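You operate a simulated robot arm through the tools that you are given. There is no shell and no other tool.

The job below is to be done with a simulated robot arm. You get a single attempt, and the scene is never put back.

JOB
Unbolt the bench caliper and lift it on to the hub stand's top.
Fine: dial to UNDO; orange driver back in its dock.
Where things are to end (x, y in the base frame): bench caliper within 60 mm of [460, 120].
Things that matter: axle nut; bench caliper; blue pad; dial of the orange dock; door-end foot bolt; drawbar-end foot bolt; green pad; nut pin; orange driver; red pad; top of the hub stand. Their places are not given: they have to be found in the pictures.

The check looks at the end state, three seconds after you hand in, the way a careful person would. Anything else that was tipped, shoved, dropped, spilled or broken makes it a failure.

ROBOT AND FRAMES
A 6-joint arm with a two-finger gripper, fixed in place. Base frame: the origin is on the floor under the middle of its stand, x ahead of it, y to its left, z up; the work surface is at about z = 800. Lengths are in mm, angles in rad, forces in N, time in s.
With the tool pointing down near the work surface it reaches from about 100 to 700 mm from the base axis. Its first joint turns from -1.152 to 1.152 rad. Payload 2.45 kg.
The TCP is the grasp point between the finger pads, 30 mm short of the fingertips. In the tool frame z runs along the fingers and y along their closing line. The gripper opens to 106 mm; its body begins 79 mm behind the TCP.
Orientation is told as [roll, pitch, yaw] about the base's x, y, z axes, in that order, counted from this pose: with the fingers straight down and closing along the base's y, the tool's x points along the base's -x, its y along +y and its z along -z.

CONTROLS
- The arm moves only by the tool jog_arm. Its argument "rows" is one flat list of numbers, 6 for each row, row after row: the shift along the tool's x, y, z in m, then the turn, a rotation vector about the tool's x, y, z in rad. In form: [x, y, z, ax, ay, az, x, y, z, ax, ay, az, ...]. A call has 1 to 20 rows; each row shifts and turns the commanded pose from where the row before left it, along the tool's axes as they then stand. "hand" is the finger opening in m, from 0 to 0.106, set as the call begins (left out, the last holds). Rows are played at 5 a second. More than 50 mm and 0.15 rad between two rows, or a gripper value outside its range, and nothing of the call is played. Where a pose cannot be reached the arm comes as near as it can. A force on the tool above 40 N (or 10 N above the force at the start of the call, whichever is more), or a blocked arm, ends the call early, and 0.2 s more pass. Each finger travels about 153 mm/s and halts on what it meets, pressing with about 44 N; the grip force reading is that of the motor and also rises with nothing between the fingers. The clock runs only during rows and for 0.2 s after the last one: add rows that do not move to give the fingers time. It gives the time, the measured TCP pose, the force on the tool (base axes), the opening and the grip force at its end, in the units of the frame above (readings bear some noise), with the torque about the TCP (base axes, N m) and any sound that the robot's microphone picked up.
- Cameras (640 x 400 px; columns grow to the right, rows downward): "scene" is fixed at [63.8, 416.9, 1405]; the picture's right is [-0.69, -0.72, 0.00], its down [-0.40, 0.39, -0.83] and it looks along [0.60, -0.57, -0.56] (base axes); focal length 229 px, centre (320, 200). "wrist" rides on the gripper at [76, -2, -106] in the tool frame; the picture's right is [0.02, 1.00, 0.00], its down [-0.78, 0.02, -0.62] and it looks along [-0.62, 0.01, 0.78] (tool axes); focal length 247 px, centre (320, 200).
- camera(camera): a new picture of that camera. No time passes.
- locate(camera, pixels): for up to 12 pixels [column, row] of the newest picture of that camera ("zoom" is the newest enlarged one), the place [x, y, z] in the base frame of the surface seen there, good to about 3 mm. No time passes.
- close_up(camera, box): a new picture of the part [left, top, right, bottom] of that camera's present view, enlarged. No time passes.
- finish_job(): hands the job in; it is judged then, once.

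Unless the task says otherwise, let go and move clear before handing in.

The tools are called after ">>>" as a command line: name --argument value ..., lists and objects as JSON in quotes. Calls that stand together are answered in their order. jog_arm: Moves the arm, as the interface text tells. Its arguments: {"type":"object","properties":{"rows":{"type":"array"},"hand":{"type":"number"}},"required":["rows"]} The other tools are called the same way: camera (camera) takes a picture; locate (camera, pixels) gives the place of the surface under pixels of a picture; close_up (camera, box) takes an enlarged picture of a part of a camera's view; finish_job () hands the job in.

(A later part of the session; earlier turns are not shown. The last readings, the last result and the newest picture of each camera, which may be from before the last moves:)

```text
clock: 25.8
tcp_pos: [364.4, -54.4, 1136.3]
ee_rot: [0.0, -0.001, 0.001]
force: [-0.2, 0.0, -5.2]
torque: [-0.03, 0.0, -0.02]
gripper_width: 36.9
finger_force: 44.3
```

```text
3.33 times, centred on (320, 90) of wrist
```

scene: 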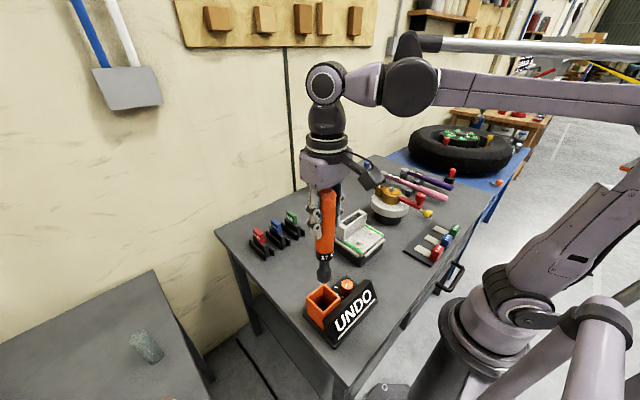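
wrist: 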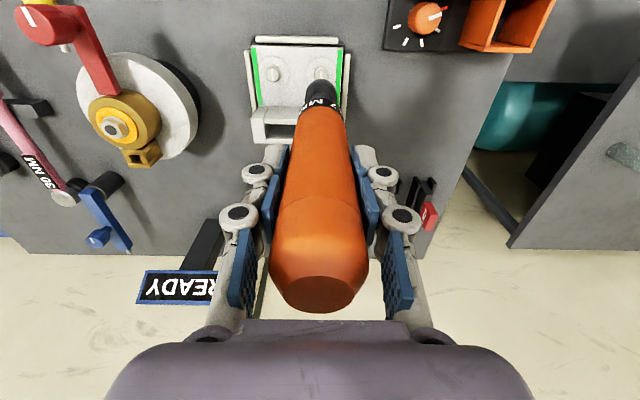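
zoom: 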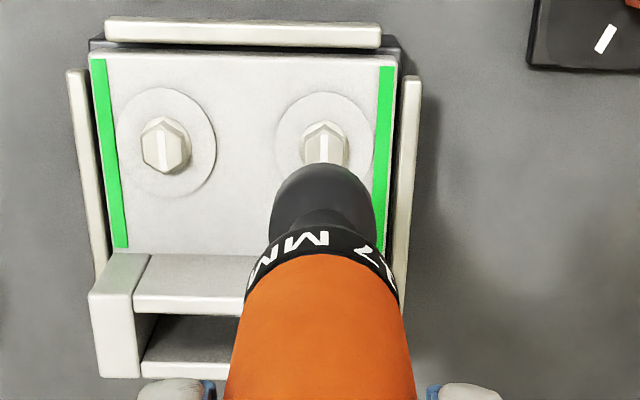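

Bolt 2 head is at zoom (162,147) and bolt 1 at (324,142), just beyond the socket. I'll measure them from this near-overhead view.

>>> locate --camera "zoom" --pixels '[[163, 148], [145, 147], [188, 147], [163, 125], [163, 170], [118, 145], [214, 145], [166, 95], [324, 140], [305, 140], [345, 140], [325, 100]]'

>>> locate --camera "zoom" --pixels '[[280, 140], [372, 140], [322, 170], [280, 200], [372, 200], [102, 150], [386, 150], [160, 192], [245, 60], [245, 245], [100, 330], [240, 360]]'

```text
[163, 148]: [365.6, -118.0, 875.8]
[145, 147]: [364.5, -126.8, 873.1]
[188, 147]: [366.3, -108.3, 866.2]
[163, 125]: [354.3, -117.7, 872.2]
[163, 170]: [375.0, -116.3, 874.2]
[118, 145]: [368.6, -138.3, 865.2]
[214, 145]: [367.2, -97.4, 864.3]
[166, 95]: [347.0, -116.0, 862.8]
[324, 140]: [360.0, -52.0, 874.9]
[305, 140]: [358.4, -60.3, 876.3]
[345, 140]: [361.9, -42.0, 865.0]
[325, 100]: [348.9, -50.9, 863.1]
```

```text
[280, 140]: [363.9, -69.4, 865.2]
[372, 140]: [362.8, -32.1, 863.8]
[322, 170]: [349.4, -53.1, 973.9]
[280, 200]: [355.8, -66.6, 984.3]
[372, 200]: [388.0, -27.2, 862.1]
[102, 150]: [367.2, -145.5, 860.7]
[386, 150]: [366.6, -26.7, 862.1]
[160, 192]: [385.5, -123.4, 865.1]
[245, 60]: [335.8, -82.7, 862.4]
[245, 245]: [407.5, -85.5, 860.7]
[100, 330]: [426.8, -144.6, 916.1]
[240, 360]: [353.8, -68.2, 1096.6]
```

The head of bolt 1 centres at about (364.7,−52.8) and bolt 2 at (365,−117.8); the socket is at y≈−54. I'll shift +1.3 mm in y and lower 75 mm.

>>> jog_arm --rows '[0, 0.0013, 0.025, 0, 0, 0, 0, 0, 0.025, 0, 0, 0, 0, 0, 0.025, 0, 0, 0, 0, 0, 0, 0, 0, 0]'

>>> close_up --camera "wrist" --box '[230, 30, 410, 150]'

>>> close_up --camera "scene" --box '[325, 190, 405, 270]'

```text
clock: 26.8
tcp_pos: [364.0, -53.0, 1060.5]
ee_rot: [0.0, 0.0, -0.002]
force: [-0.1, -0.2, -6.7]
torque: [-0.01, 0.05, -0.01]
gripper_width: 36.9
finger_force: 44.1
```

```text
3.33 times, centred on (320, 90) of wrist
```

zoom: 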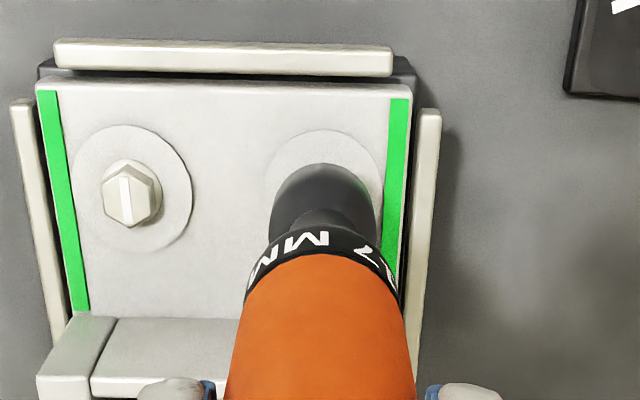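

```text
5.00 times, centred on (365, 230) of scene
```

zoom: 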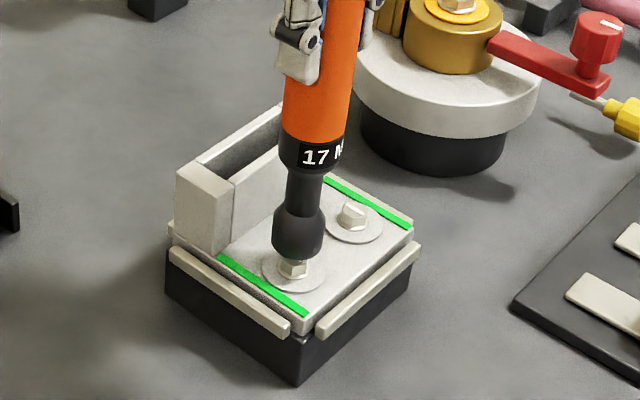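

The socket now hovers just above bolt 1's head. I'll measure socket and bolt positions again in both views before pressing.

>>> locate --camera "zoom" --pixels '[[298, 256], [275, 246], [321, 246], [298, 235], [273, 225], [323, 225], [293, 272], [262, 270], [327, 272], [293, 289], [352, 212], [352, 242]]'

>>> camera --camera "wrist"

>>> locate --camera "wrist" --pixels '[[320, 80], [308, 85], [332, 85], [320, 84], [306, 92], [335, 92], [304, 84], [338, 84], [320, 70], [263, 88], [245, 88], [281, 88]]'

```text
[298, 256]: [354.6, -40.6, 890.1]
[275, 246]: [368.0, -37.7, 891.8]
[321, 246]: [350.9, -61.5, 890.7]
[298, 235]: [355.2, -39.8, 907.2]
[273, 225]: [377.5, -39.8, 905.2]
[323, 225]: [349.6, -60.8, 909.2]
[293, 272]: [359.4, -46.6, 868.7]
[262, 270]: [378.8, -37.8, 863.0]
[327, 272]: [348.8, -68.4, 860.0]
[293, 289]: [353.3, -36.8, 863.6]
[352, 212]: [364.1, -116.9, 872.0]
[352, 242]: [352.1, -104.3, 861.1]
```

```text
taken
```

wrist: 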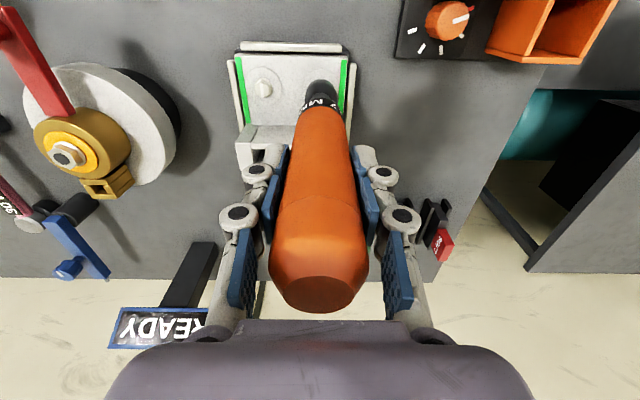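

```text
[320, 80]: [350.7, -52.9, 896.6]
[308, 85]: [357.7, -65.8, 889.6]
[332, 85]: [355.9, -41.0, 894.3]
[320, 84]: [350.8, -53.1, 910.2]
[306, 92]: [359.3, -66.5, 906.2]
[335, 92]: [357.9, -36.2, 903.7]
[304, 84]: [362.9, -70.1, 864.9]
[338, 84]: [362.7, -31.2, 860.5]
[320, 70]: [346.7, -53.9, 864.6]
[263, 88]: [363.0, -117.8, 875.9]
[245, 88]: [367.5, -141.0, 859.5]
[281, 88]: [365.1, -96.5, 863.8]
```

Socket centre ≈(366,−52.3) and bolt centre ≈(365,−52.2), so they're aligned within a millimetre or so. I'll lower slowly onto the head.

>>> jog_arm --rows '[0.0005, 0, 0.004, 0, 0, 0, 0, 0, 0.004, 0, 0, 0, 0, 0, 0.003, 0, 0, 0, 0, 0, 0.002, 0, 0, 0, 0, 0, 0.002, 0, 0, 0, 0, 0, 0, 0, 0, 0]'

>>> close_up --camera "scene" --box '[325, 190, 405, 270]'

```text
clock: 28.2
tcp_pos: [364.8, -53.1, 1045.9]
ee_rot: [-0.002, 0.001, 0.0]
force: [0.1, -1.2, -5.2]
torque: [0.0, -0.01, 0.02]
gripper_width: 36.9
finger_force: 44.0
```

```text
5.00 times, centred on (365, 230) of scene
```

zoom: 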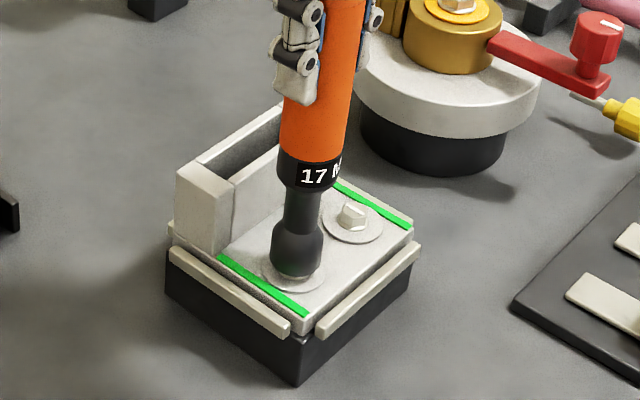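

The socket is beginning to cover the head with no resistance yet. I'll keep lowering in small steps.

>>> jog_arm --rows '[0, 0, 0.002, 0, 0, 0, 0, 0, 0.002, 0, 0, 0, 0, 0, 0.002, 0, 0, 0, 0, 0, 0.002, 0, 0, 0, 0, 0, 0, 0, 0, 0]'

>>> close_up --camera "scene" --box '[325, 190, 405, 270]'

```text
clock: 29.4
tcp_pos: [364.4, -54.1, 1038.2]
ee_rot: [-0.001, 0.0, -0.001]
force: [0.0, -0.1, -6.3]
torque: [0.02, 0.03, -0.02]
gripper_width: 36.9
finger_force: 44.2
```

```text
5.00 times, centred on (365, 230) of scene
```

zoom: 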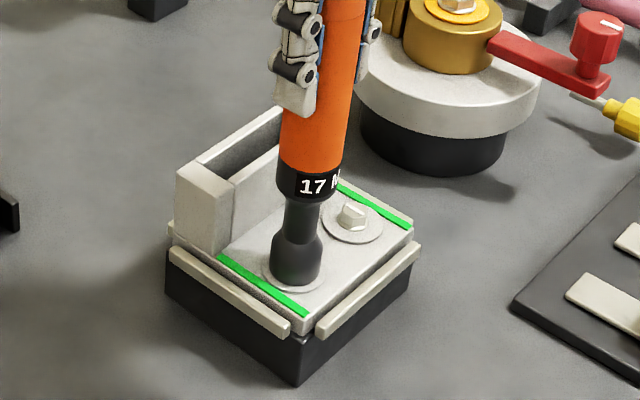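

Still free; the socket is about at the washer level. I'll continue down in 1 mm steps until contact.

>>> jog_arm --rows '[0, 0, 0.001, 0, 0, 0, 0, 0, 0.001, 0, 0, 0, 0, 0, 0.001, 0, 0, 0, 0, 0, 0.001, 0, 0, 0, 0, 0, 0, 0, 0, 0]'

>>> close_up --camera "scene" --box '[325, 190, 405, 270]'

```text
clock: 30.1
tcp_pos: [365.4, -54.0, 1038.4]
ee_rot: [0.002, -0.001, 0.001]
force: [1.5, -0.5, -1.4]
torque: [0.01, 0.07, 0.0]
gripper_width: 37.0
finger_force: 44.2
stopped in row 3: the force on the tool passed its limit at 45 N (the readings are from after the stop); the commanded pose is now the measured one
```

```text
5.00 times, centred on (365, 230) of scene
```

zoom: 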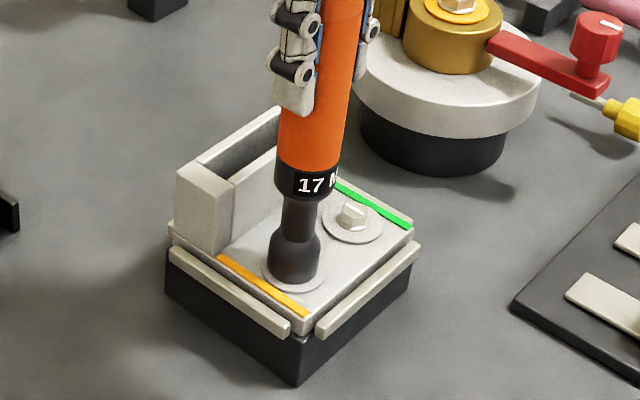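

Contact: the strip beside bolt 1 turned orange. I'll press lightly (0.4 mm) and hold for a second to see whether it finishes.

>>> jog_arm --rows '[0, 0, 0.0004, 0, 0, 0, 0, 0, 0, 0, 0, 0, 0, 0, 0, 0, 0, 0, 0, 0, 0, 0, 0, 0, 0, 0, 0, 0, 0, 0]'

>>> close_up --camera "scene" --box '[325, 190, 405, 270]'

```text
clock: 31.3
tcp_pos: [365.0, -53.0, 1038.9]
ee_rot: [0.001, 0.0, -0.002]
force: [1.1, -3.8, 30.0]
torque: [-0.62, -0.17, 0.07]
gripper_width: 37.1
finger_force: 44.3
```

```text
5.00 times, centred on (365, 230) of scene
```

zoom: 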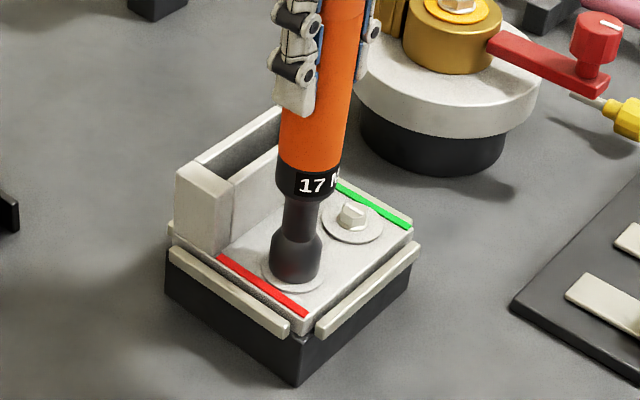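

The strip turned red, meaning bolt 1 is undone. I'll lift off 40 mm and look.

>>> jog_arm --rows '[0, 0, -0.0004, 0, 0, 0, 0, 0, -0.004, 0, 0, 0, 0, 0, -0.008, 0, 0, 0, 0, 0, -0.012, 0, 0, 0, 0, 0, -0.016, 0, 0, 0, 0, 0, 0, 0, 0, 0]'

>>> close_up --camera "scene" --box '[325, 190, 405, 270]'

>>> close_up --camera "wrist" --box '[230, 30, 410, 150]'

```text
clock: 32.7
tcp_pos: [365.7, -53.6, 1078.0]
ee_rot: [-0.001, -0.002, 0.0]
force: [0.4, 0.1, -6.7]
torque: [0.0, 0.0, -0.03]
gripper_width: 37.0
finger_force: 44.2
```

```text
5.00 times, centred on (365, 230) of scene
```

zoom: 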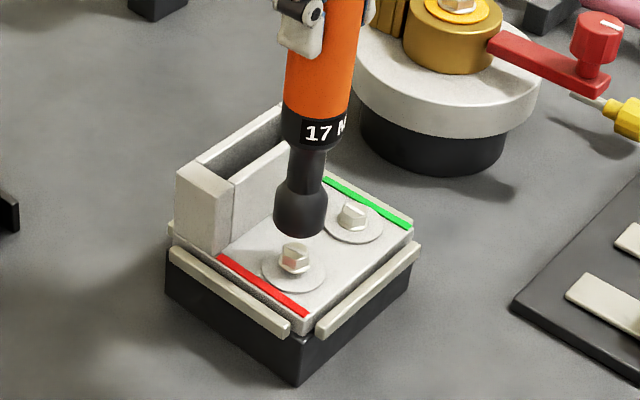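

```text
3.33 times, centred on (320, 90) of wrist
```

zoom: 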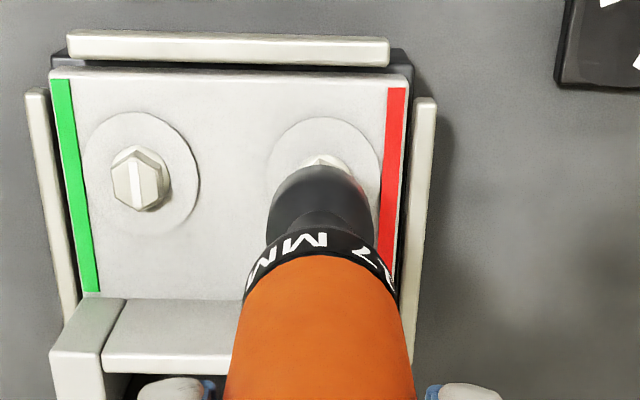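

Bolt 1 is captive and its strip is red; bolt 2 sits near (365,−118). I'll shift the socket 64 mm in −y at this height.

>>> jog_arm --rows '[0, -0.016, 0, 0, 0, 0, 0, -0.016, 0, 0, 0, 0, 0, -0.016, 0, 0, 0, 0, 0, -0.016, 0, 0, 0, 0, 0, 0, 0, 0, 0, 0]'

>>> close_up --camera "scene" --box '[325, 190, 405, 270]'

>>> locate --camera "zoom" --pixels '[[355, 205], [332, 195], [378, 195], [355, 185], [355, 242], [355, 218], [323, 220], [384, 225]]'

>>> close_up --camera "wrist" --box '[230, 30, 410, 150]'

```text
clock: 33.9
tcp_pos: [366.1, -116.9, 1077.8]
ee_rot: [0.0, -0.001, 0.0]
force: [-0.2, 0.3, -5.4]
torque: [0.0, -0.01, 0.0]
gripper_width: 36.9
finger_force: 43.2
```

```text
5.00 times, centred on (365, 230) of scene
```

zoom: 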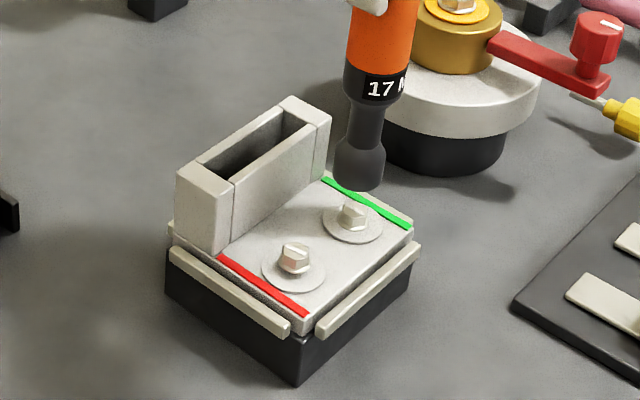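

```text
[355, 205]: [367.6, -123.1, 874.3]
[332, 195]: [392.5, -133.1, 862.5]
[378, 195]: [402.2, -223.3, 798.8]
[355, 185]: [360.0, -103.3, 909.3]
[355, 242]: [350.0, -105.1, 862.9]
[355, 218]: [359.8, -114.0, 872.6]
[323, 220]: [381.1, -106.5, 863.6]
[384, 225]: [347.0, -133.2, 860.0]
```

```text
3.33 times, centred on (320, 90) of wrist
```

zoom: 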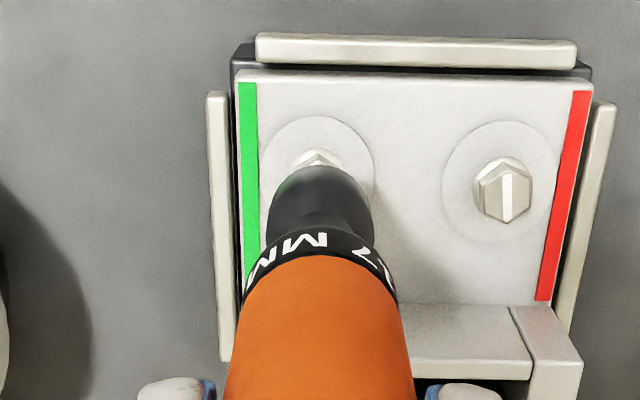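

The socket is about 1 mm to +y of bolt 2's head (zoom head 316, socket 319). I'll shift −1 mm and lower 34 mm.

>>> jog_arm --rows '[0.0005, -0.001, 0.01, 0, 0, 0, 0, 0, 0.008, 0, 0, 0, 0, 0, 0.006, 0, 0, 0, 0, 0, 0.004, 0, 0, 0, 0, 0, 0.003, 0, 0, 0, 0, 0, 0.003, 0, 0, 0, 0, 0, 0, 0, 0, 0]'

>>> close_up --camera "scene" --box '[325, 190, 405, 270]'

>>> close_up --camera "wrist" --box '[230, 30, 410, 150]'

```text
clock: 35.5
tcp_pos: [364.6, -118.6, 1044.1]
ee_rot: [0.0, -0.002, 0.0]
force: [-0.3, 0.1, -4.9]
torque: [0.01, 0.02, -0.01]
gripper_width: 37.1
finger_force: 44.3
```

```text
5.00 times, centred on (365, 230) of scene
```

zoom: 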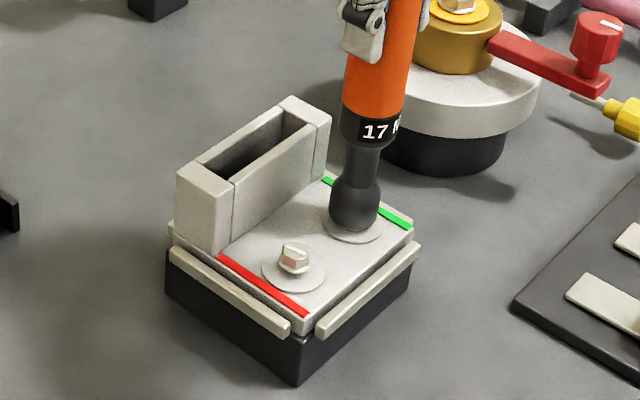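

```text
3.33 times, centred on (320, 90) of wrist
```

zoom: 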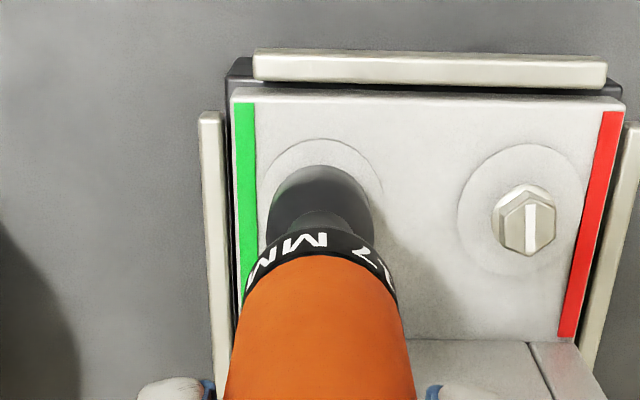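

The socket covers bolt 2's head without resistance so far. I'll lower in small steps to contact.

>>> jog_arm --rows '[0, 0, 0.002, 0, 0, 0, 0, 0, 0.0015, 0, 0, 0, 0, 0, 0.001, 0, 0, 0, 0, 0, 0.001, 0, 0, 0, 0, 0, 0.0005, 0, 0, 0, 0, 0, 0.0005, 0, 0, 0, 0, 0, 0, 0, 0, 0]'

>>> close_up --camera "scene" --box '[325, 190, 405, 270]'

```text
clock: 37.1
tcp_pos: [364.0, -118.5, 1037.4]
ee_rot: [-0.001, -0.001, 0.0]
force: [-0.5, -3.4, 17.3]
torque: [-0.46, 0.26, 0.06]
gripper_width: 37.0
finger_force: 43.9
```

```text
5.00 times, centred on (365, 230) of scene
```

zoom: 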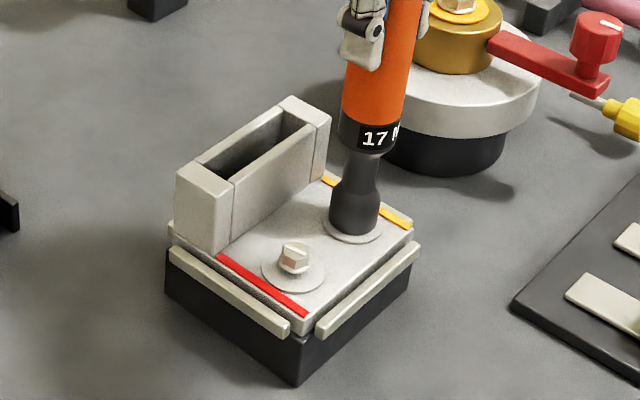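

The second strip turned orange with 17 N of press. I'll hold the pressure for a second.

>>> jog_arm --rows '[0, 0, 0.0002, 0, 0, 0, 0, 0, 0, 0, 0, 0, 0, 0, 0, 0, 0, 0, 0, 0, 0, 0, 0, 0, 0, 0, 0, 0, 0, 0]'

>>> close_up --camera "scene" --box '[325, 190, 405, 270]'

```text
clock: 38.3
tcp_pos: [365.6, -118.8, 1038.0]
ee_rot: [0.003, -0.002, 0.001]
force: [-1.2, -0.2, 36.8]
torque: [-0.04, 0.28, 0.22]
gripper_width: 37.1
finger_force: 44.1
```

```text
5.00 times, centred on (365, 230) of scene
```

zoom: 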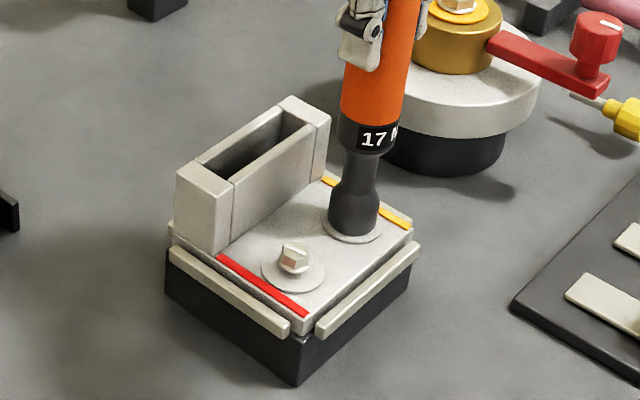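

It is still orange at 37 N; I'll hold a further second without moving.

>>> jog_arm --rows '[0, 0, 0, 0, 0, 0, 0, 0, 0, 0, 0, 0, 0, 0, 0, 0, 0, 0, 0, 0, 0, 0, 0, 0]'

>>> close_up --camera "scene" --box '[325, 190, 405, 270]'

```text
clock: 39.3
tcp_pos: [363.9, -118.5, 1038.6]
ee_rot: [0.0, -0.002, -0.001]
force: [-0.2, 2.1, 34.1]
torque: [0.4, 0.03, 0.01]
gripper_width: 37.3
finger_force: 43.5
```

```text
5.00 times, centred on (365, 230) of scene
```

zoom: 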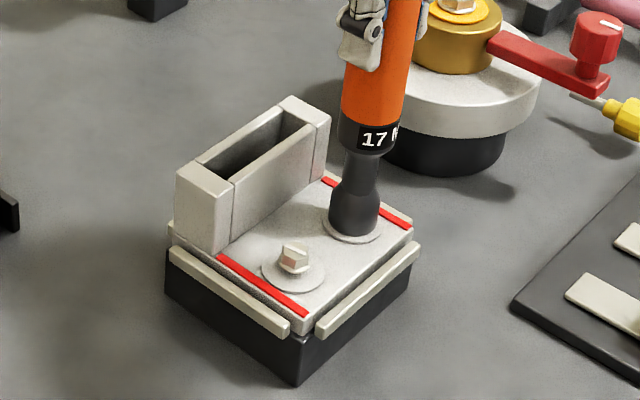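

Both strips are red now. I'll lift the driver straight up clear of the caliper.

>>> jog_arm --rows '[0, 0, -0.0006, 0, 0, 0, 0, 0, -0.004, 0, 0, 0, 0, 0, -0.01, 0, 0, 0, 0, 0, -0.02, 0, 0, 0, 0, 0, -0.025, 0, 0, 0, 0, 0, -0.025, 0, 0, 0, 0, 0, -0.02, 0, 0, 0, 0, 0, 0, 0, 0, 0]'

>>> close_up --camera "scene" --box '[315, 180, 405, 270]'

>>> camera --camera "wrist"

```text
clock: 41.1
tcp_pos: [362.9, -117.6, 1142.1]
ee_rot: [0.0, -0.002, -0.001]
force: [0.2, -0.4, -5.6]
torque: [0.02, 0.04, -0.01]
gripper_width: 37.2
finger_force: 44.4
```

```text
4.44 times, centred on (360, 225) of scene
```

zoom: 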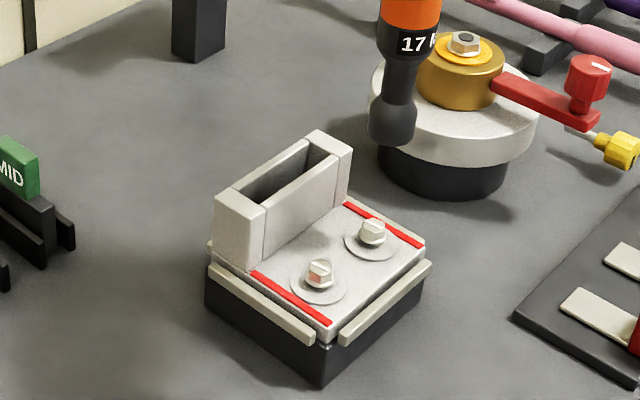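

```text
taken
```

wrist: 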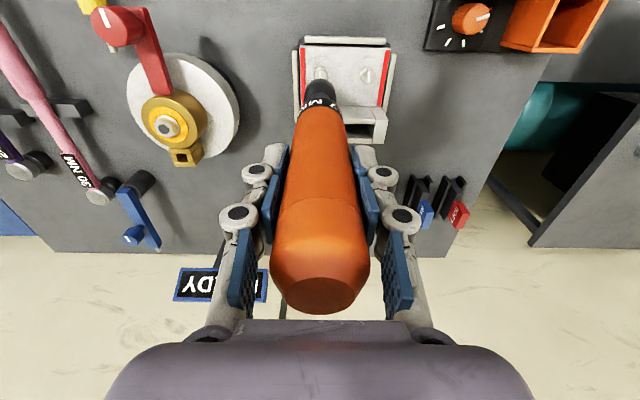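

Both bolts are up and red. I'll carry the driver back above its dock at (299.3,178.5).

>>> jog_arm --rows '[0.0064, 0.0296, 0, 0, 0, 0, 0.0064, 0.0296, 0, 0, 0, 0, 0.0064, 0.0296, 0, 0, 0, 0, 0.0064, 0.0296, 0, 0, 0, 0, 0.0064, 0.0296, 0, 0, 0, 0, 0.0064, 0.0296, 0, 0, 0, 0, 0.0064, 0.0296, 0, 0, 0, 0, 0.0064, 0.0296, 0, 0, 0, 0, 0.0064, 0.0296, 0, 0, 0, 0, 0.0064, 0.0296, 0, 0, 0, 0, 0, 0, 0, 0, 0, 0]'

>>> close_up --camera "scene" --box '[280, 210, 390, 320]'

>>> camera --camera "wrist"

>>> close_up --camera "wrist" --box '[260, 20, 390, 120]'

```text
clock: 43.5
tcp_pos: [300.5, 177.9, 1141.5]
ee_rot: [0.0, -0.003, -0.001]
force: [-0.6, -0.1, -4.7]
torque: [0.0, 0.02, 0.0]
gripper_width: 37.1
finger_force: 43.7
```

```text
3.64 times, centred on (335, 265) of scene
```

zoom: 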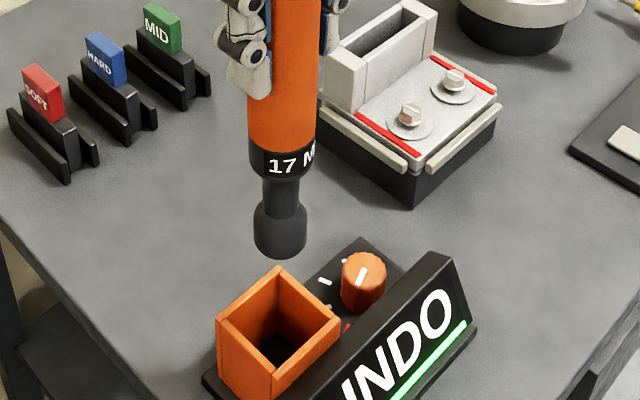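

```text
taken
```

wrist: 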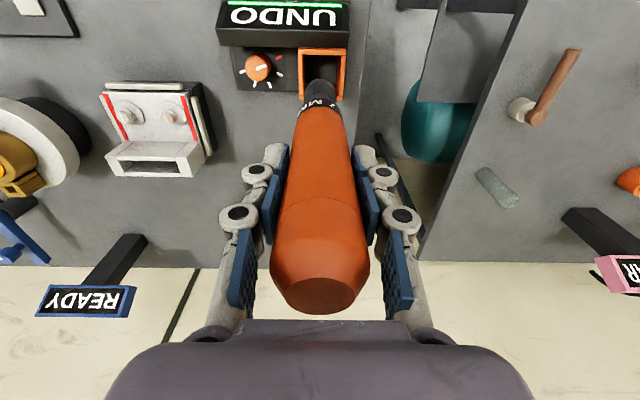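

```text
4.00 times, centred on (325, 70) of wrist
```

zoom: 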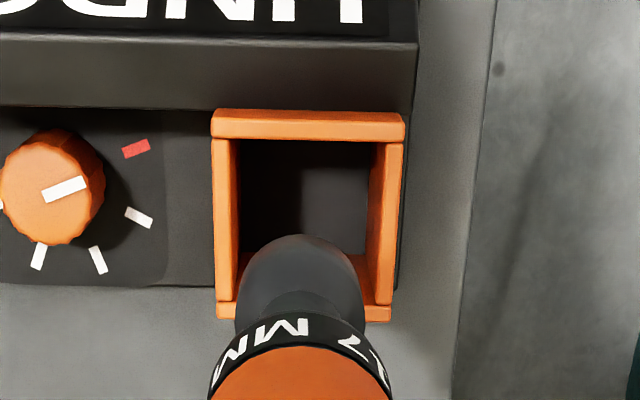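

The sign's bar turned green, and the socket is above the dock opening, about 1–2 mm off the box centre (≈(300,180)). I'll nudge +1.5 mm in y, −1 mm in x, and lower to just above the rim.

>>> jog_arm --rows '[0.001, 0.0015, 0.02, 0, 0, 0, 0, 0, 0.02, 0, 0, 0, 0, 0, 0.02, 0, 0, 0, 0, 0, 0.015, 0, 0, 0, 0, 0, 0, 0, 0, 0]'

>>> close_up --camera "scene" --box '[280, 210, 390, 320]'

>>> close_up --camera "wrist" --box '[260, 20, 390, 120]'

```text
clock: 44.7
tcp_pos: [299.7, 179.3, 1066.6]
ee_rot: [0.001, -0.003, 0.001]
force: [-0.4, -0.8, -5.9]
torque: [-0.01, -0.01, 0.0]
gripper_width: 37.2
finger_force: 44.2
```

```text
3.64 times, centred on (335, 265) of scene
```

zoom: 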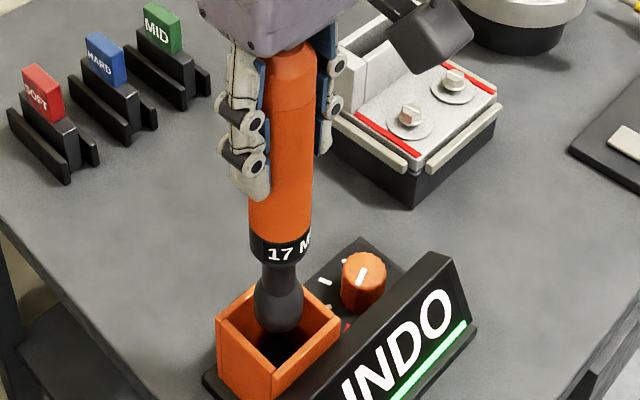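

```text
4.00 times, centred on (325, 70) of wrist
```

zoom: 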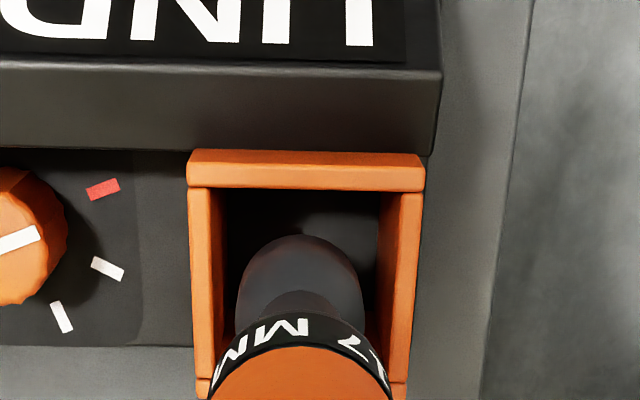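

The socket is centred in the dock opening (zoom 300 vs 303). I'll lower further, slowing near the bottom.

>>> jog_arm --rows '[0, 0.0003, 0.016, 0, 0, 0, 0, 0, 0.016, 0, 0, 0, 0, 0, 0.016, 0, 0, 0, 0, 0, 0.012, 0, 0, 0, 0, 0, 0.008, 0, 0, 0, 0, 0, 0, 0, 0, 0]'

>>> close_up --camera "scene" --box '[280, 210, 390, 320]'

```text
clock: 46.1
tcp_pos: [299.1, 179.1, 998.6]
ee_rot: [0.0, -0.003, -0.001]
force: [0.6, 0.0, -5.8]
torque: [0.02, 0.03, -0.01]
gripper_width: 37.2
finger_force: 44.1
```

```text
3.64 times, centred on (335, 265) of scene
```

zoom: 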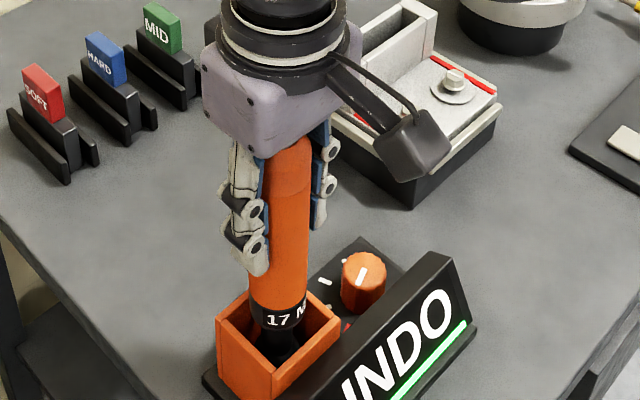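

No contact yet at z≈998. I'll go down in 2 mm and then 1 mm steps until it seats.

>>> jog_arm --rows '[0, 0, 0.003, 0, 0, 0, 0, 0, 0.003, 0, 0, 0, 0, 0, 0.002, 0, 0, 0, 0, 0, 0.001, 0, 0, 0, 0, 0, 0.001, 0, 0, 0, 0, 0, 0.0005, 0, 0, 0, 0, 0, 0.0005, 0, 0, 0]'

```text
clock: 47.7
tcp_pos: [298.8, 179.9, 987.3]
ee_rot: [0.0, -0.001, 0.001]
force: [0.3, 0.5, -6.3]
torque: [0.0, -0.01, -0.01]
gripper_width: 36.8
finger_force: 44.1
```

The driver's weight still hangs on the gripper, so it hasn't touched bottom. I'll continue in 0.5 mm steps.

>>> jog_arm --rows '[0, 0, 0.0005, 0, 0, 0, 0, 0, 0.0005, 0, 0, 0, 0, 0, 0.0005, 0, 0, 0, 0, 0, 0.0005, 0, 0, 0]'

```text
clock: 48.8
tcp_pos: [299.1, 179.4, 988.4]
ee_rot: [0.003, 0.001, 0.001]
force: [-0.7, -0.3, 4.8]
torque: [-0.04, 0.1, -0.02]
gripper_width: 37.0
finger_force: 43.6
stopped in row 4: the force on the tool passed its limit at 42 N (the readings are from after the stop); the commanded pose is now the measured one
```

It seated on the dock bottom at z≈987. I'll open the fingers and check that the driver stands.

>>> jog_arm --rows '[0, 0, 0, 0, 0, 0, 0, 0, 0, 0, 0, 0, 0, 0, 0, 0, 0, 0]' --hand 0.07

>>> camera --camera "wrist"

>>> close_up --camera "scene" --box '[280, 210, 390, 320]'

```text
clock: 49.6
tcp_pos: [301.1, 179.7, 987.4]
ee_rot: [-0.001, -0.001, 0.0]
force: [0.2, -0.7, -0.5]
torque: [0.0, 0.0, -0.01]
gripper_width: 70.0
finger_force: 0.0
```

```text
taken
```

wrist: 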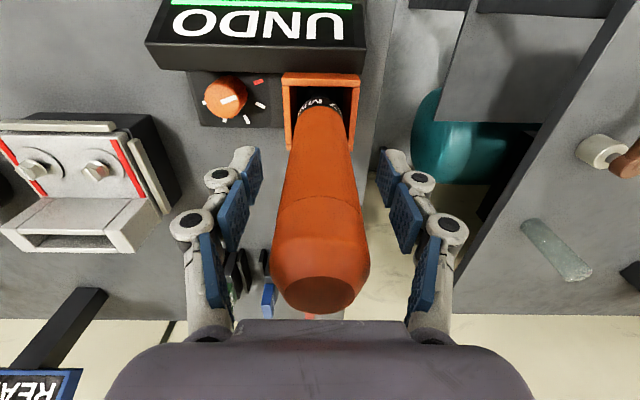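

```text
3.64 times, centred on (335, 265) of scene
```

zoom: 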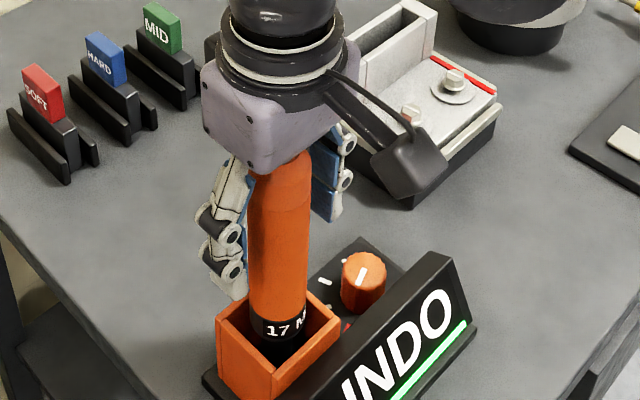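

The driver stands in its dock and the fingers are clear on both sides. I'll rise straight up.

>>> jog_arm --rows '[0, 0, -0.02, 0, 0, 0, 0, 0, -0.03, 0, 0, 0, 0, 0, -0.03, 0, 0, 0, 0, 0, -0.03, 0, 0, 0, 0, 0, -0.03, 0, 0, 0, 0, 0, -0.03, 0, 0, 0, 0, 0, 0, 0, 0, 0]'

>>> camera --camera "scene"

>>> close_up --camera "scene" --box '[325, 195, 395, 270]'

>>> camera --camera "wrist"

```text
clock: 51.2
tcp_pos: [300.1, 179.6, 1157.0]
ee_rot: [0.001, -0.002, -0.001]
force: [0.9, -0.1, -0.1]
torque: [0.01, -0.01, 0.01]
gripper_width: 70.1
finger_force: 0.0
```

```text
taken
```

scene: 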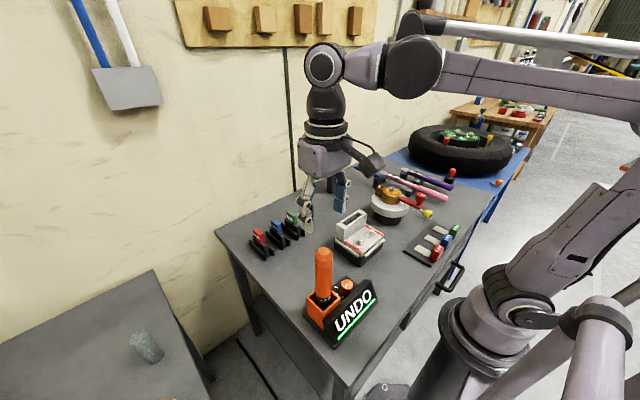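

```text
5.33 times, centred on (360, 232) of scene
```

zoom: 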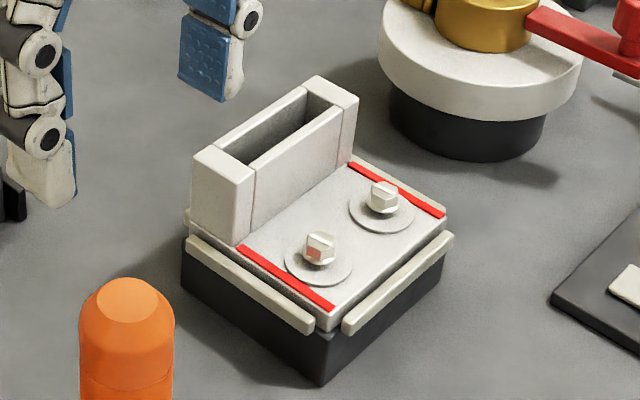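

```text
taken
```

wrist: 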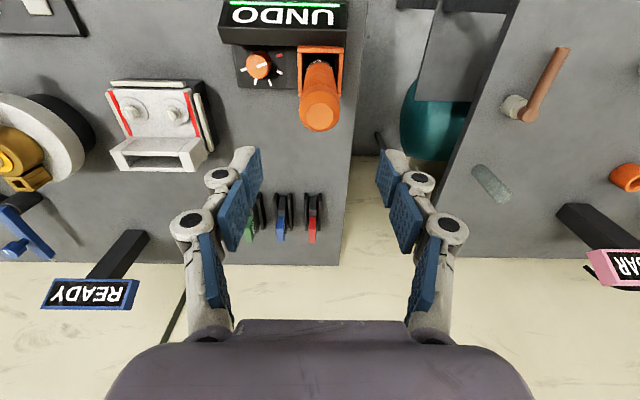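

The driver is docked and the caliper's strips are red. Next I'll move above the caliper's tower (about (423,−86)) and turn the wrist −90° so the fingers close along x across it.

>>> jog_arm --rows '[-0.0154, -0.0332, 0, 0, 0, 0, -0.0154, -0.0332, 0, 0, 0, 0, -0.0154, -0.0332, 0, 0, 0, 0, -0.0154, -0.0332, 0, 0, 0, 0, -0.0154, -0.0332, 0, 0, 0, 0, -0.0154, -0.0332, 0, 0, 0, 0, -0.0154, -0.0332, 0, 0, 0, 0, -0.0154, -0.0332, 0, 0, 0, 0, 0, 0, 0, 0, 0, 0.1428, 0, 0, 0, 0, 0, 0.1428, 0, 0, 0, 0, 0, 0.1428, 0, 0, 0, 0, 0, 0.1428, 0, 0, 0, 0, 0, 0.1428, 0, 0, 0, 0, 0, 0.1428, 0, 0, 0, 0, 0, 0.1428, 0, 0, 0, 0, 0, 0.1428, 0, 0, 0, 0, 0, 0.1428, 0, 0, 0, 0, 0, 0.1428, 0, 0, 0, 0, 0, 0.1428]' --hand 0.08

>>> camera --camera "wrist"

>>> camera --camera "scene"

```text
clock: 55.2
tcp_pos: [422.6, -85.1, 1157.3]
ee_rot: [0.002, 0.0, -1.572]
force: [0.5, -0.3, -0.2]
torque: [-0.04, 0.0, 0.02]
gripper_width: 80.0
finger_force: 0.1
```

```text
taken
```

wrist: 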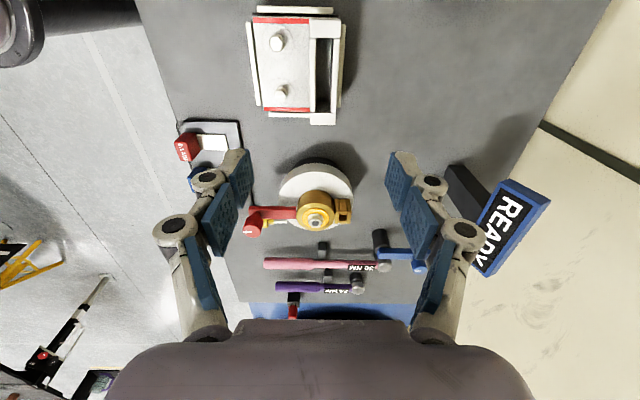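

```text
taken
```

scene: 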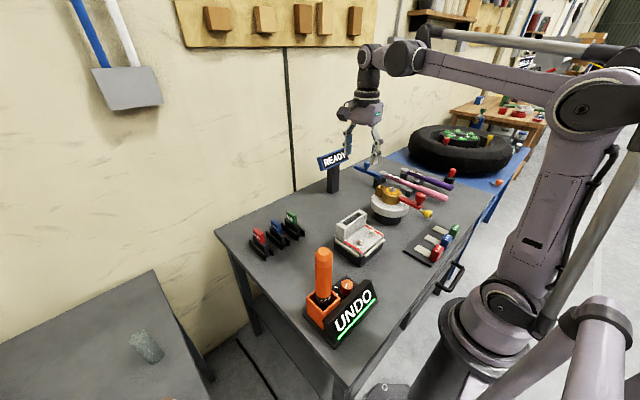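

The wrist is now at −90°, with the caliper at (295,65) in the wrist view. I'll measure the tower from here.

>>> close_up --camera "wrist" --box '[225, 0, 385, 135]'

>>> locate --camera "wrist" --pixels '[[315, 60], [325, 60], [337, 60], [343, 60], [327, 17], [324, 115], [312, 40], [340, 30], [255, 60], [285, 8], [290, 118], [263, 60]]'

```text
2.96 times, centred on (305, 68) of wrist
```

zoom: 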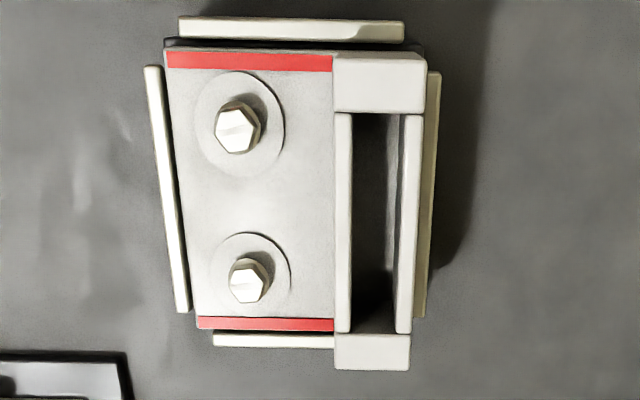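

```text
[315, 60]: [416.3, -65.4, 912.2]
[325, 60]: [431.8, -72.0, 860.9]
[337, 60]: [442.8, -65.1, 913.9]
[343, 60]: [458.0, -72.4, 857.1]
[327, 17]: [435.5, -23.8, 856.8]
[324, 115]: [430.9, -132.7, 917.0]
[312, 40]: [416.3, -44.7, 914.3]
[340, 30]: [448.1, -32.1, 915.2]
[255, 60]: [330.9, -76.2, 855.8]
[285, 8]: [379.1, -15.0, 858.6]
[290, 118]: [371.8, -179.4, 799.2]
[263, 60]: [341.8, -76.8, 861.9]
```

The tower spans about x 410–446 (36 mm), y −145…−28, top z≈915, with rails topping at z≈857 around it. I'll centre at (428,−86), narrow to 64 mm and descend partway.

>>> jog_arm --rows '[-0.0009, 0.0054, 0.03, 0, 0, 0, 0, 0, 0.04, 0, 0, 0, 0, 0, 0.04, 0, 0, 0, 0, 0, 0.04, 0, 0, 0, 0, 0, 0.03, 0, 0, 0, 0, 0, 0, 0, 0, 0]' --hand 0.064

>>> camera --camera "wrist"

>>> close_up --camera "scene" --box '[305, 160, 425, 270]'

```text
clock: 56.6
tcp_pos: [427.2, -86.4, 976.3]
ee_rot: [0.001, 0.002, -1.572]
force: [0.3, 0.0, 0.8]
torque: [0.03, 0.02, -0.03]
gripper_width: 63.9
finger_force: 0.1
```

```text
taken
```

wrist: 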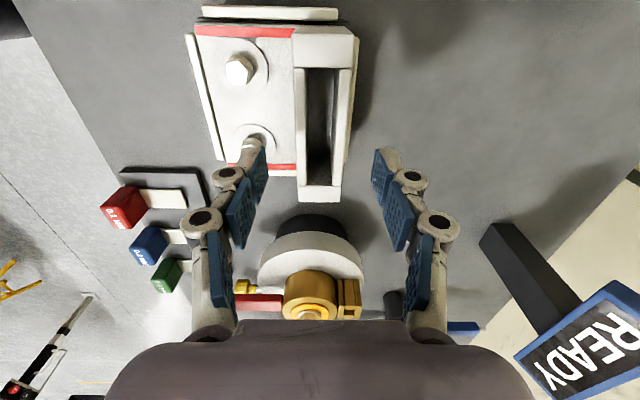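

```text
3.64 times, centred on (365, 215) of scene
```

zoom: 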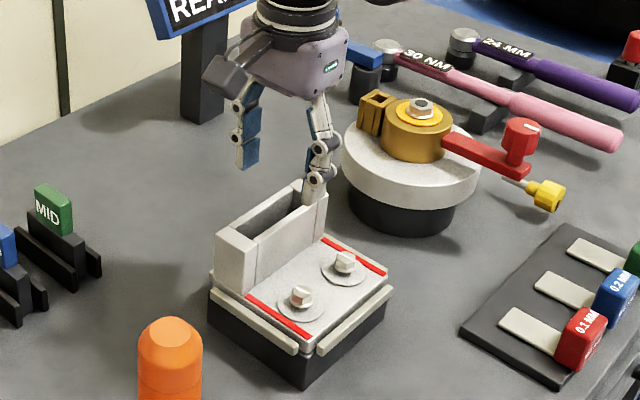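

The fingers straddle the tower. I'll verify centring with measured wall edges before descending.

>>> locate --camera "wrist" --pixels '[[297, 100], [302, 100], [347, 100], [352, 100], [299, 150], [346, 150], [297, 50], [355, 50], [320, 195], [320, 30], [300, 195], [339, 195]]'

```text
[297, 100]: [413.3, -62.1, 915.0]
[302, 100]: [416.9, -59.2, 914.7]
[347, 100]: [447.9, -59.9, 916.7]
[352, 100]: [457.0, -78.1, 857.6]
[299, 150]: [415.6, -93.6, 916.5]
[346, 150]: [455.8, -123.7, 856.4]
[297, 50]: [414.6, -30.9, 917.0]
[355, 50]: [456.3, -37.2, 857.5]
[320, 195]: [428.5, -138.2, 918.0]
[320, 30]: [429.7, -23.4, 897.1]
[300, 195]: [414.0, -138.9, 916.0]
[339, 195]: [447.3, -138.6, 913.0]
```

The tower centre is at x≈430.5, so I'll shift +3 mm in x and lower to z≈898 with the tips just above the foot plate.

>>> jog_arm --rows '[0.0005, 0.003, 0.02, 0, 0, 0, 0, 0, 0.02, 0, 0, 0, 0, 0, 0.02, 0, 0, 0, 0, 0, 0.01, 0, 0, 0, 0, 0, 0.008, 0, 0, 0, 0, 0, 0, 0, 0, 0]'

>>> camera --camera "wrist"

>>> close_up --camera "scene" --box '[305, 160, 425, 270]'

```text
clock: 58.0
tcp_pos: [430.5, -85.9, 900.0]
ee_rot: [0.002, 0.0, -1.571]
force: [-1.2, 0.2, 0.4]
torque: [-0.02, -0.03, 0.01]
gripper_width: 63.8
finger_force: 0.1
```

```text
taken
```

wrist: 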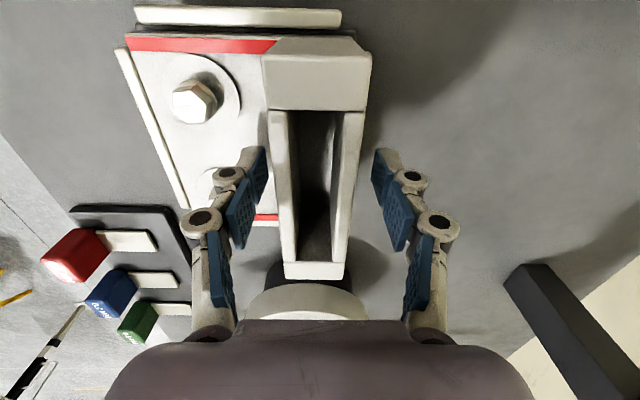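

```text
3.64 times, centred on (365, 215) of scene
```

zoom: 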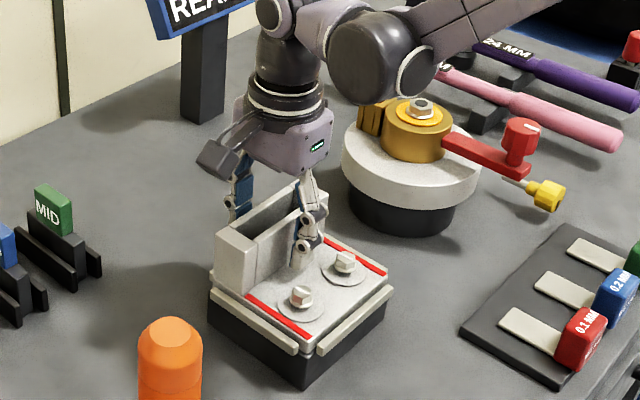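

The pads are around the tower and between the bolts. I'll close the fingers.

>>> jog_arm --rows '[0, 0, 0, 0, 0, 0, 0, 0, 0, 0, 0, 0, 0, 0, 0, 0, 0, 0]' --hand 0.026

>>> camera --camera "wrist"

```text
clock: 58.8
tcp_pos: [429.4, -86.7, 899.2]
ee_rot: [0.0, 0.0, -1.571]
force: [-6.7, 1.0, 7.0]
torque: [0.07, 0.77, 0.01]
gripper_width: 36.5
finger_force: 44.2
```

```text
taken
```

wrist: 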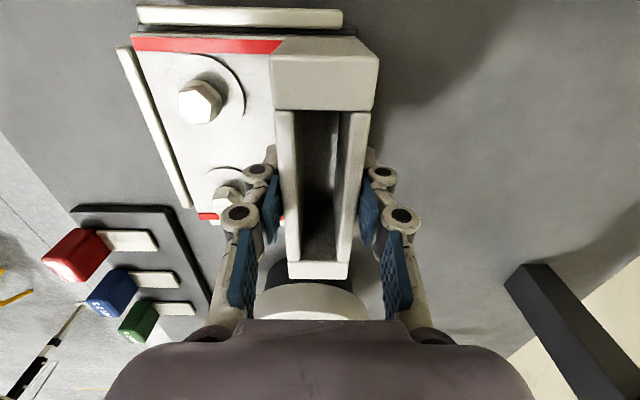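

The grip holds the 36.5 mm tower with small side force. I'll lift slowly a first 10 mm.

>>> jog_arm --rows '[0, -0.0003, -0.002, 0, 0, 0, 0, 0, -0.002, 0, 0, 0, 0, 0, -0.003, 0, 0, 0, 0, 0, -0.003, 0, 0, 0, 0, 0, 0, 0, 0, 0]'

>>> close_up --camera "scene" --box '[305, 160, 425, 270]'

>>> camera --camera "wrist"

```text
clock: 60.0
tcp_pos: [431.0, -85.6, 909.2]
ee_rot: [0.003, -0.001, -1.571]
force: [-1.9, -0.3, -12.7]
torque: [0.03, -0.25, -0.11]
gripper_width: 36.3
finger_force: 43.9
```

```text
3.64 times, centred on (365, 215) of scene
```

zoom: 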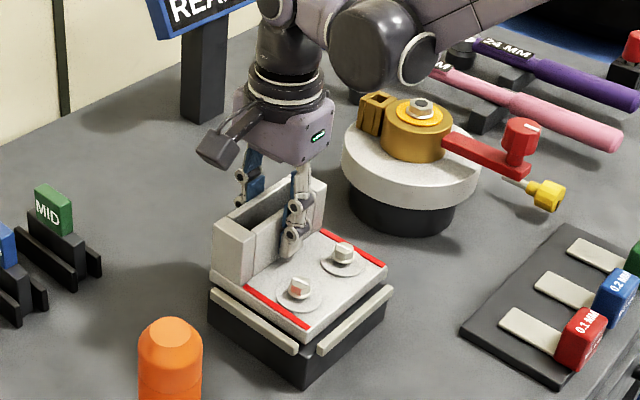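

```text
taken
```

wrist: 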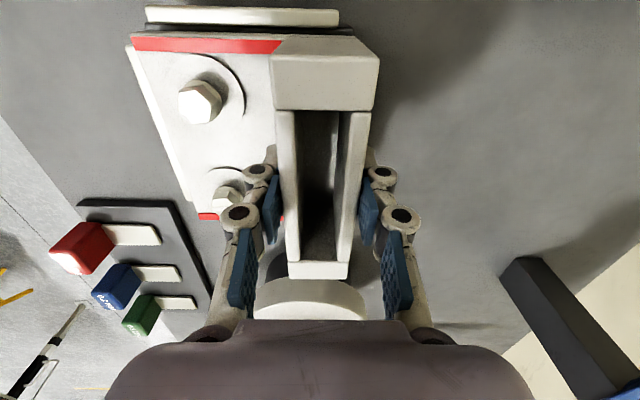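

The caliper lifts level off its mount with the bolts in it, weighing about 12.7 N. I'll raise it another 80 mm.

>>> jog_arm --rows '[0, 0, -0.006, 0, 0, 0, 0, 0, -0.01, 0, 0, 0, 0, 0, -0.015, 0, 0, 0, 0, 0, -0.015, 0, 0, 0, 0, 0, -0.015, 0, 0, 0, 0, 0, -0.015, 0, 0, 0, 0, 0, -0.006, 0, 0, 0, 0, 0, 0, 0, 0, 0]'

>>> close_up --camera "scene" --box '[295, 150, 425, 270]'

```text
clock: 61.8
tcp_pos: [431.1, -85.9, 992.2]
ee_rot: [0.001, -0.001, -1.571]
force: [0.5, -0.5, -11.8]
torque: [-0.01, -0.32, -0.01]
gripper_width: 36.3
finger_force: 44.4
```

```text
3.33 times, centred on (360, 210) of scene
```

zoom: 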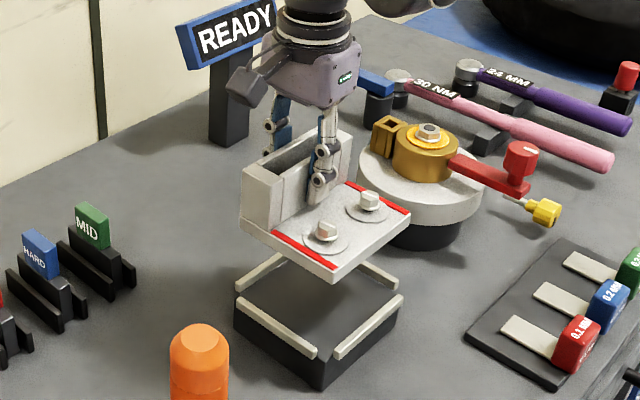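

The caliper is free and hanging level above the dark mount. I'll measure the mount's top and the plate's bottom edge to know the drop height.

>>> locate --camera "zoom" --pixels '[[320, 300], [340, 310], [333, 278], [333, 270], [280, 245], [400, 225], [270, 180], [310, 240], [400, 205], [318, 350], [290, 320], [250, 210]]'

>>> close_up --camera "scene" --box '[240, 220, 400, 330]'

```text
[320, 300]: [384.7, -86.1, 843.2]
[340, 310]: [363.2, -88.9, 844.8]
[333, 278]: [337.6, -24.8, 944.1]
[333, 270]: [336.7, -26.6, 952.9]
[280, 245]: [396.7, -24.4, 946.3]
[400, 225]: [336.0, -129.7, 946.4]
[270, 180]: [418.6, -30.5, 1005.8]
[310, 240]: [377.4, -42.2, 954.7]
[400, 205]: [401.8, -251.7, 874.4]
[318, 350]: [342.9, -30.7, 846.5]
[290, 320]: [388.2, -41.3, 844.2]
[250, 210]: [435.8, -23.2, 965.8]
```

```text
3.64 times, centred on (320, 275) of scene
```

zoom: 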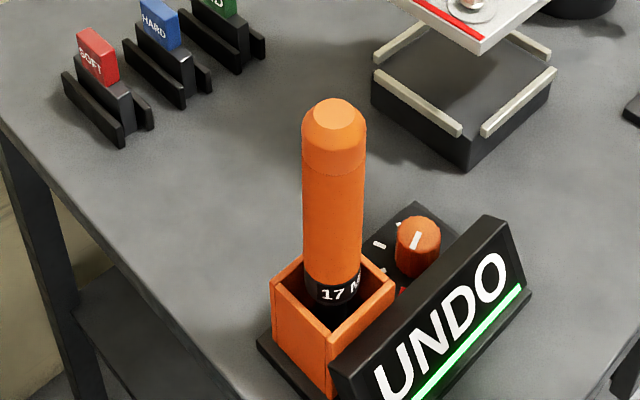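

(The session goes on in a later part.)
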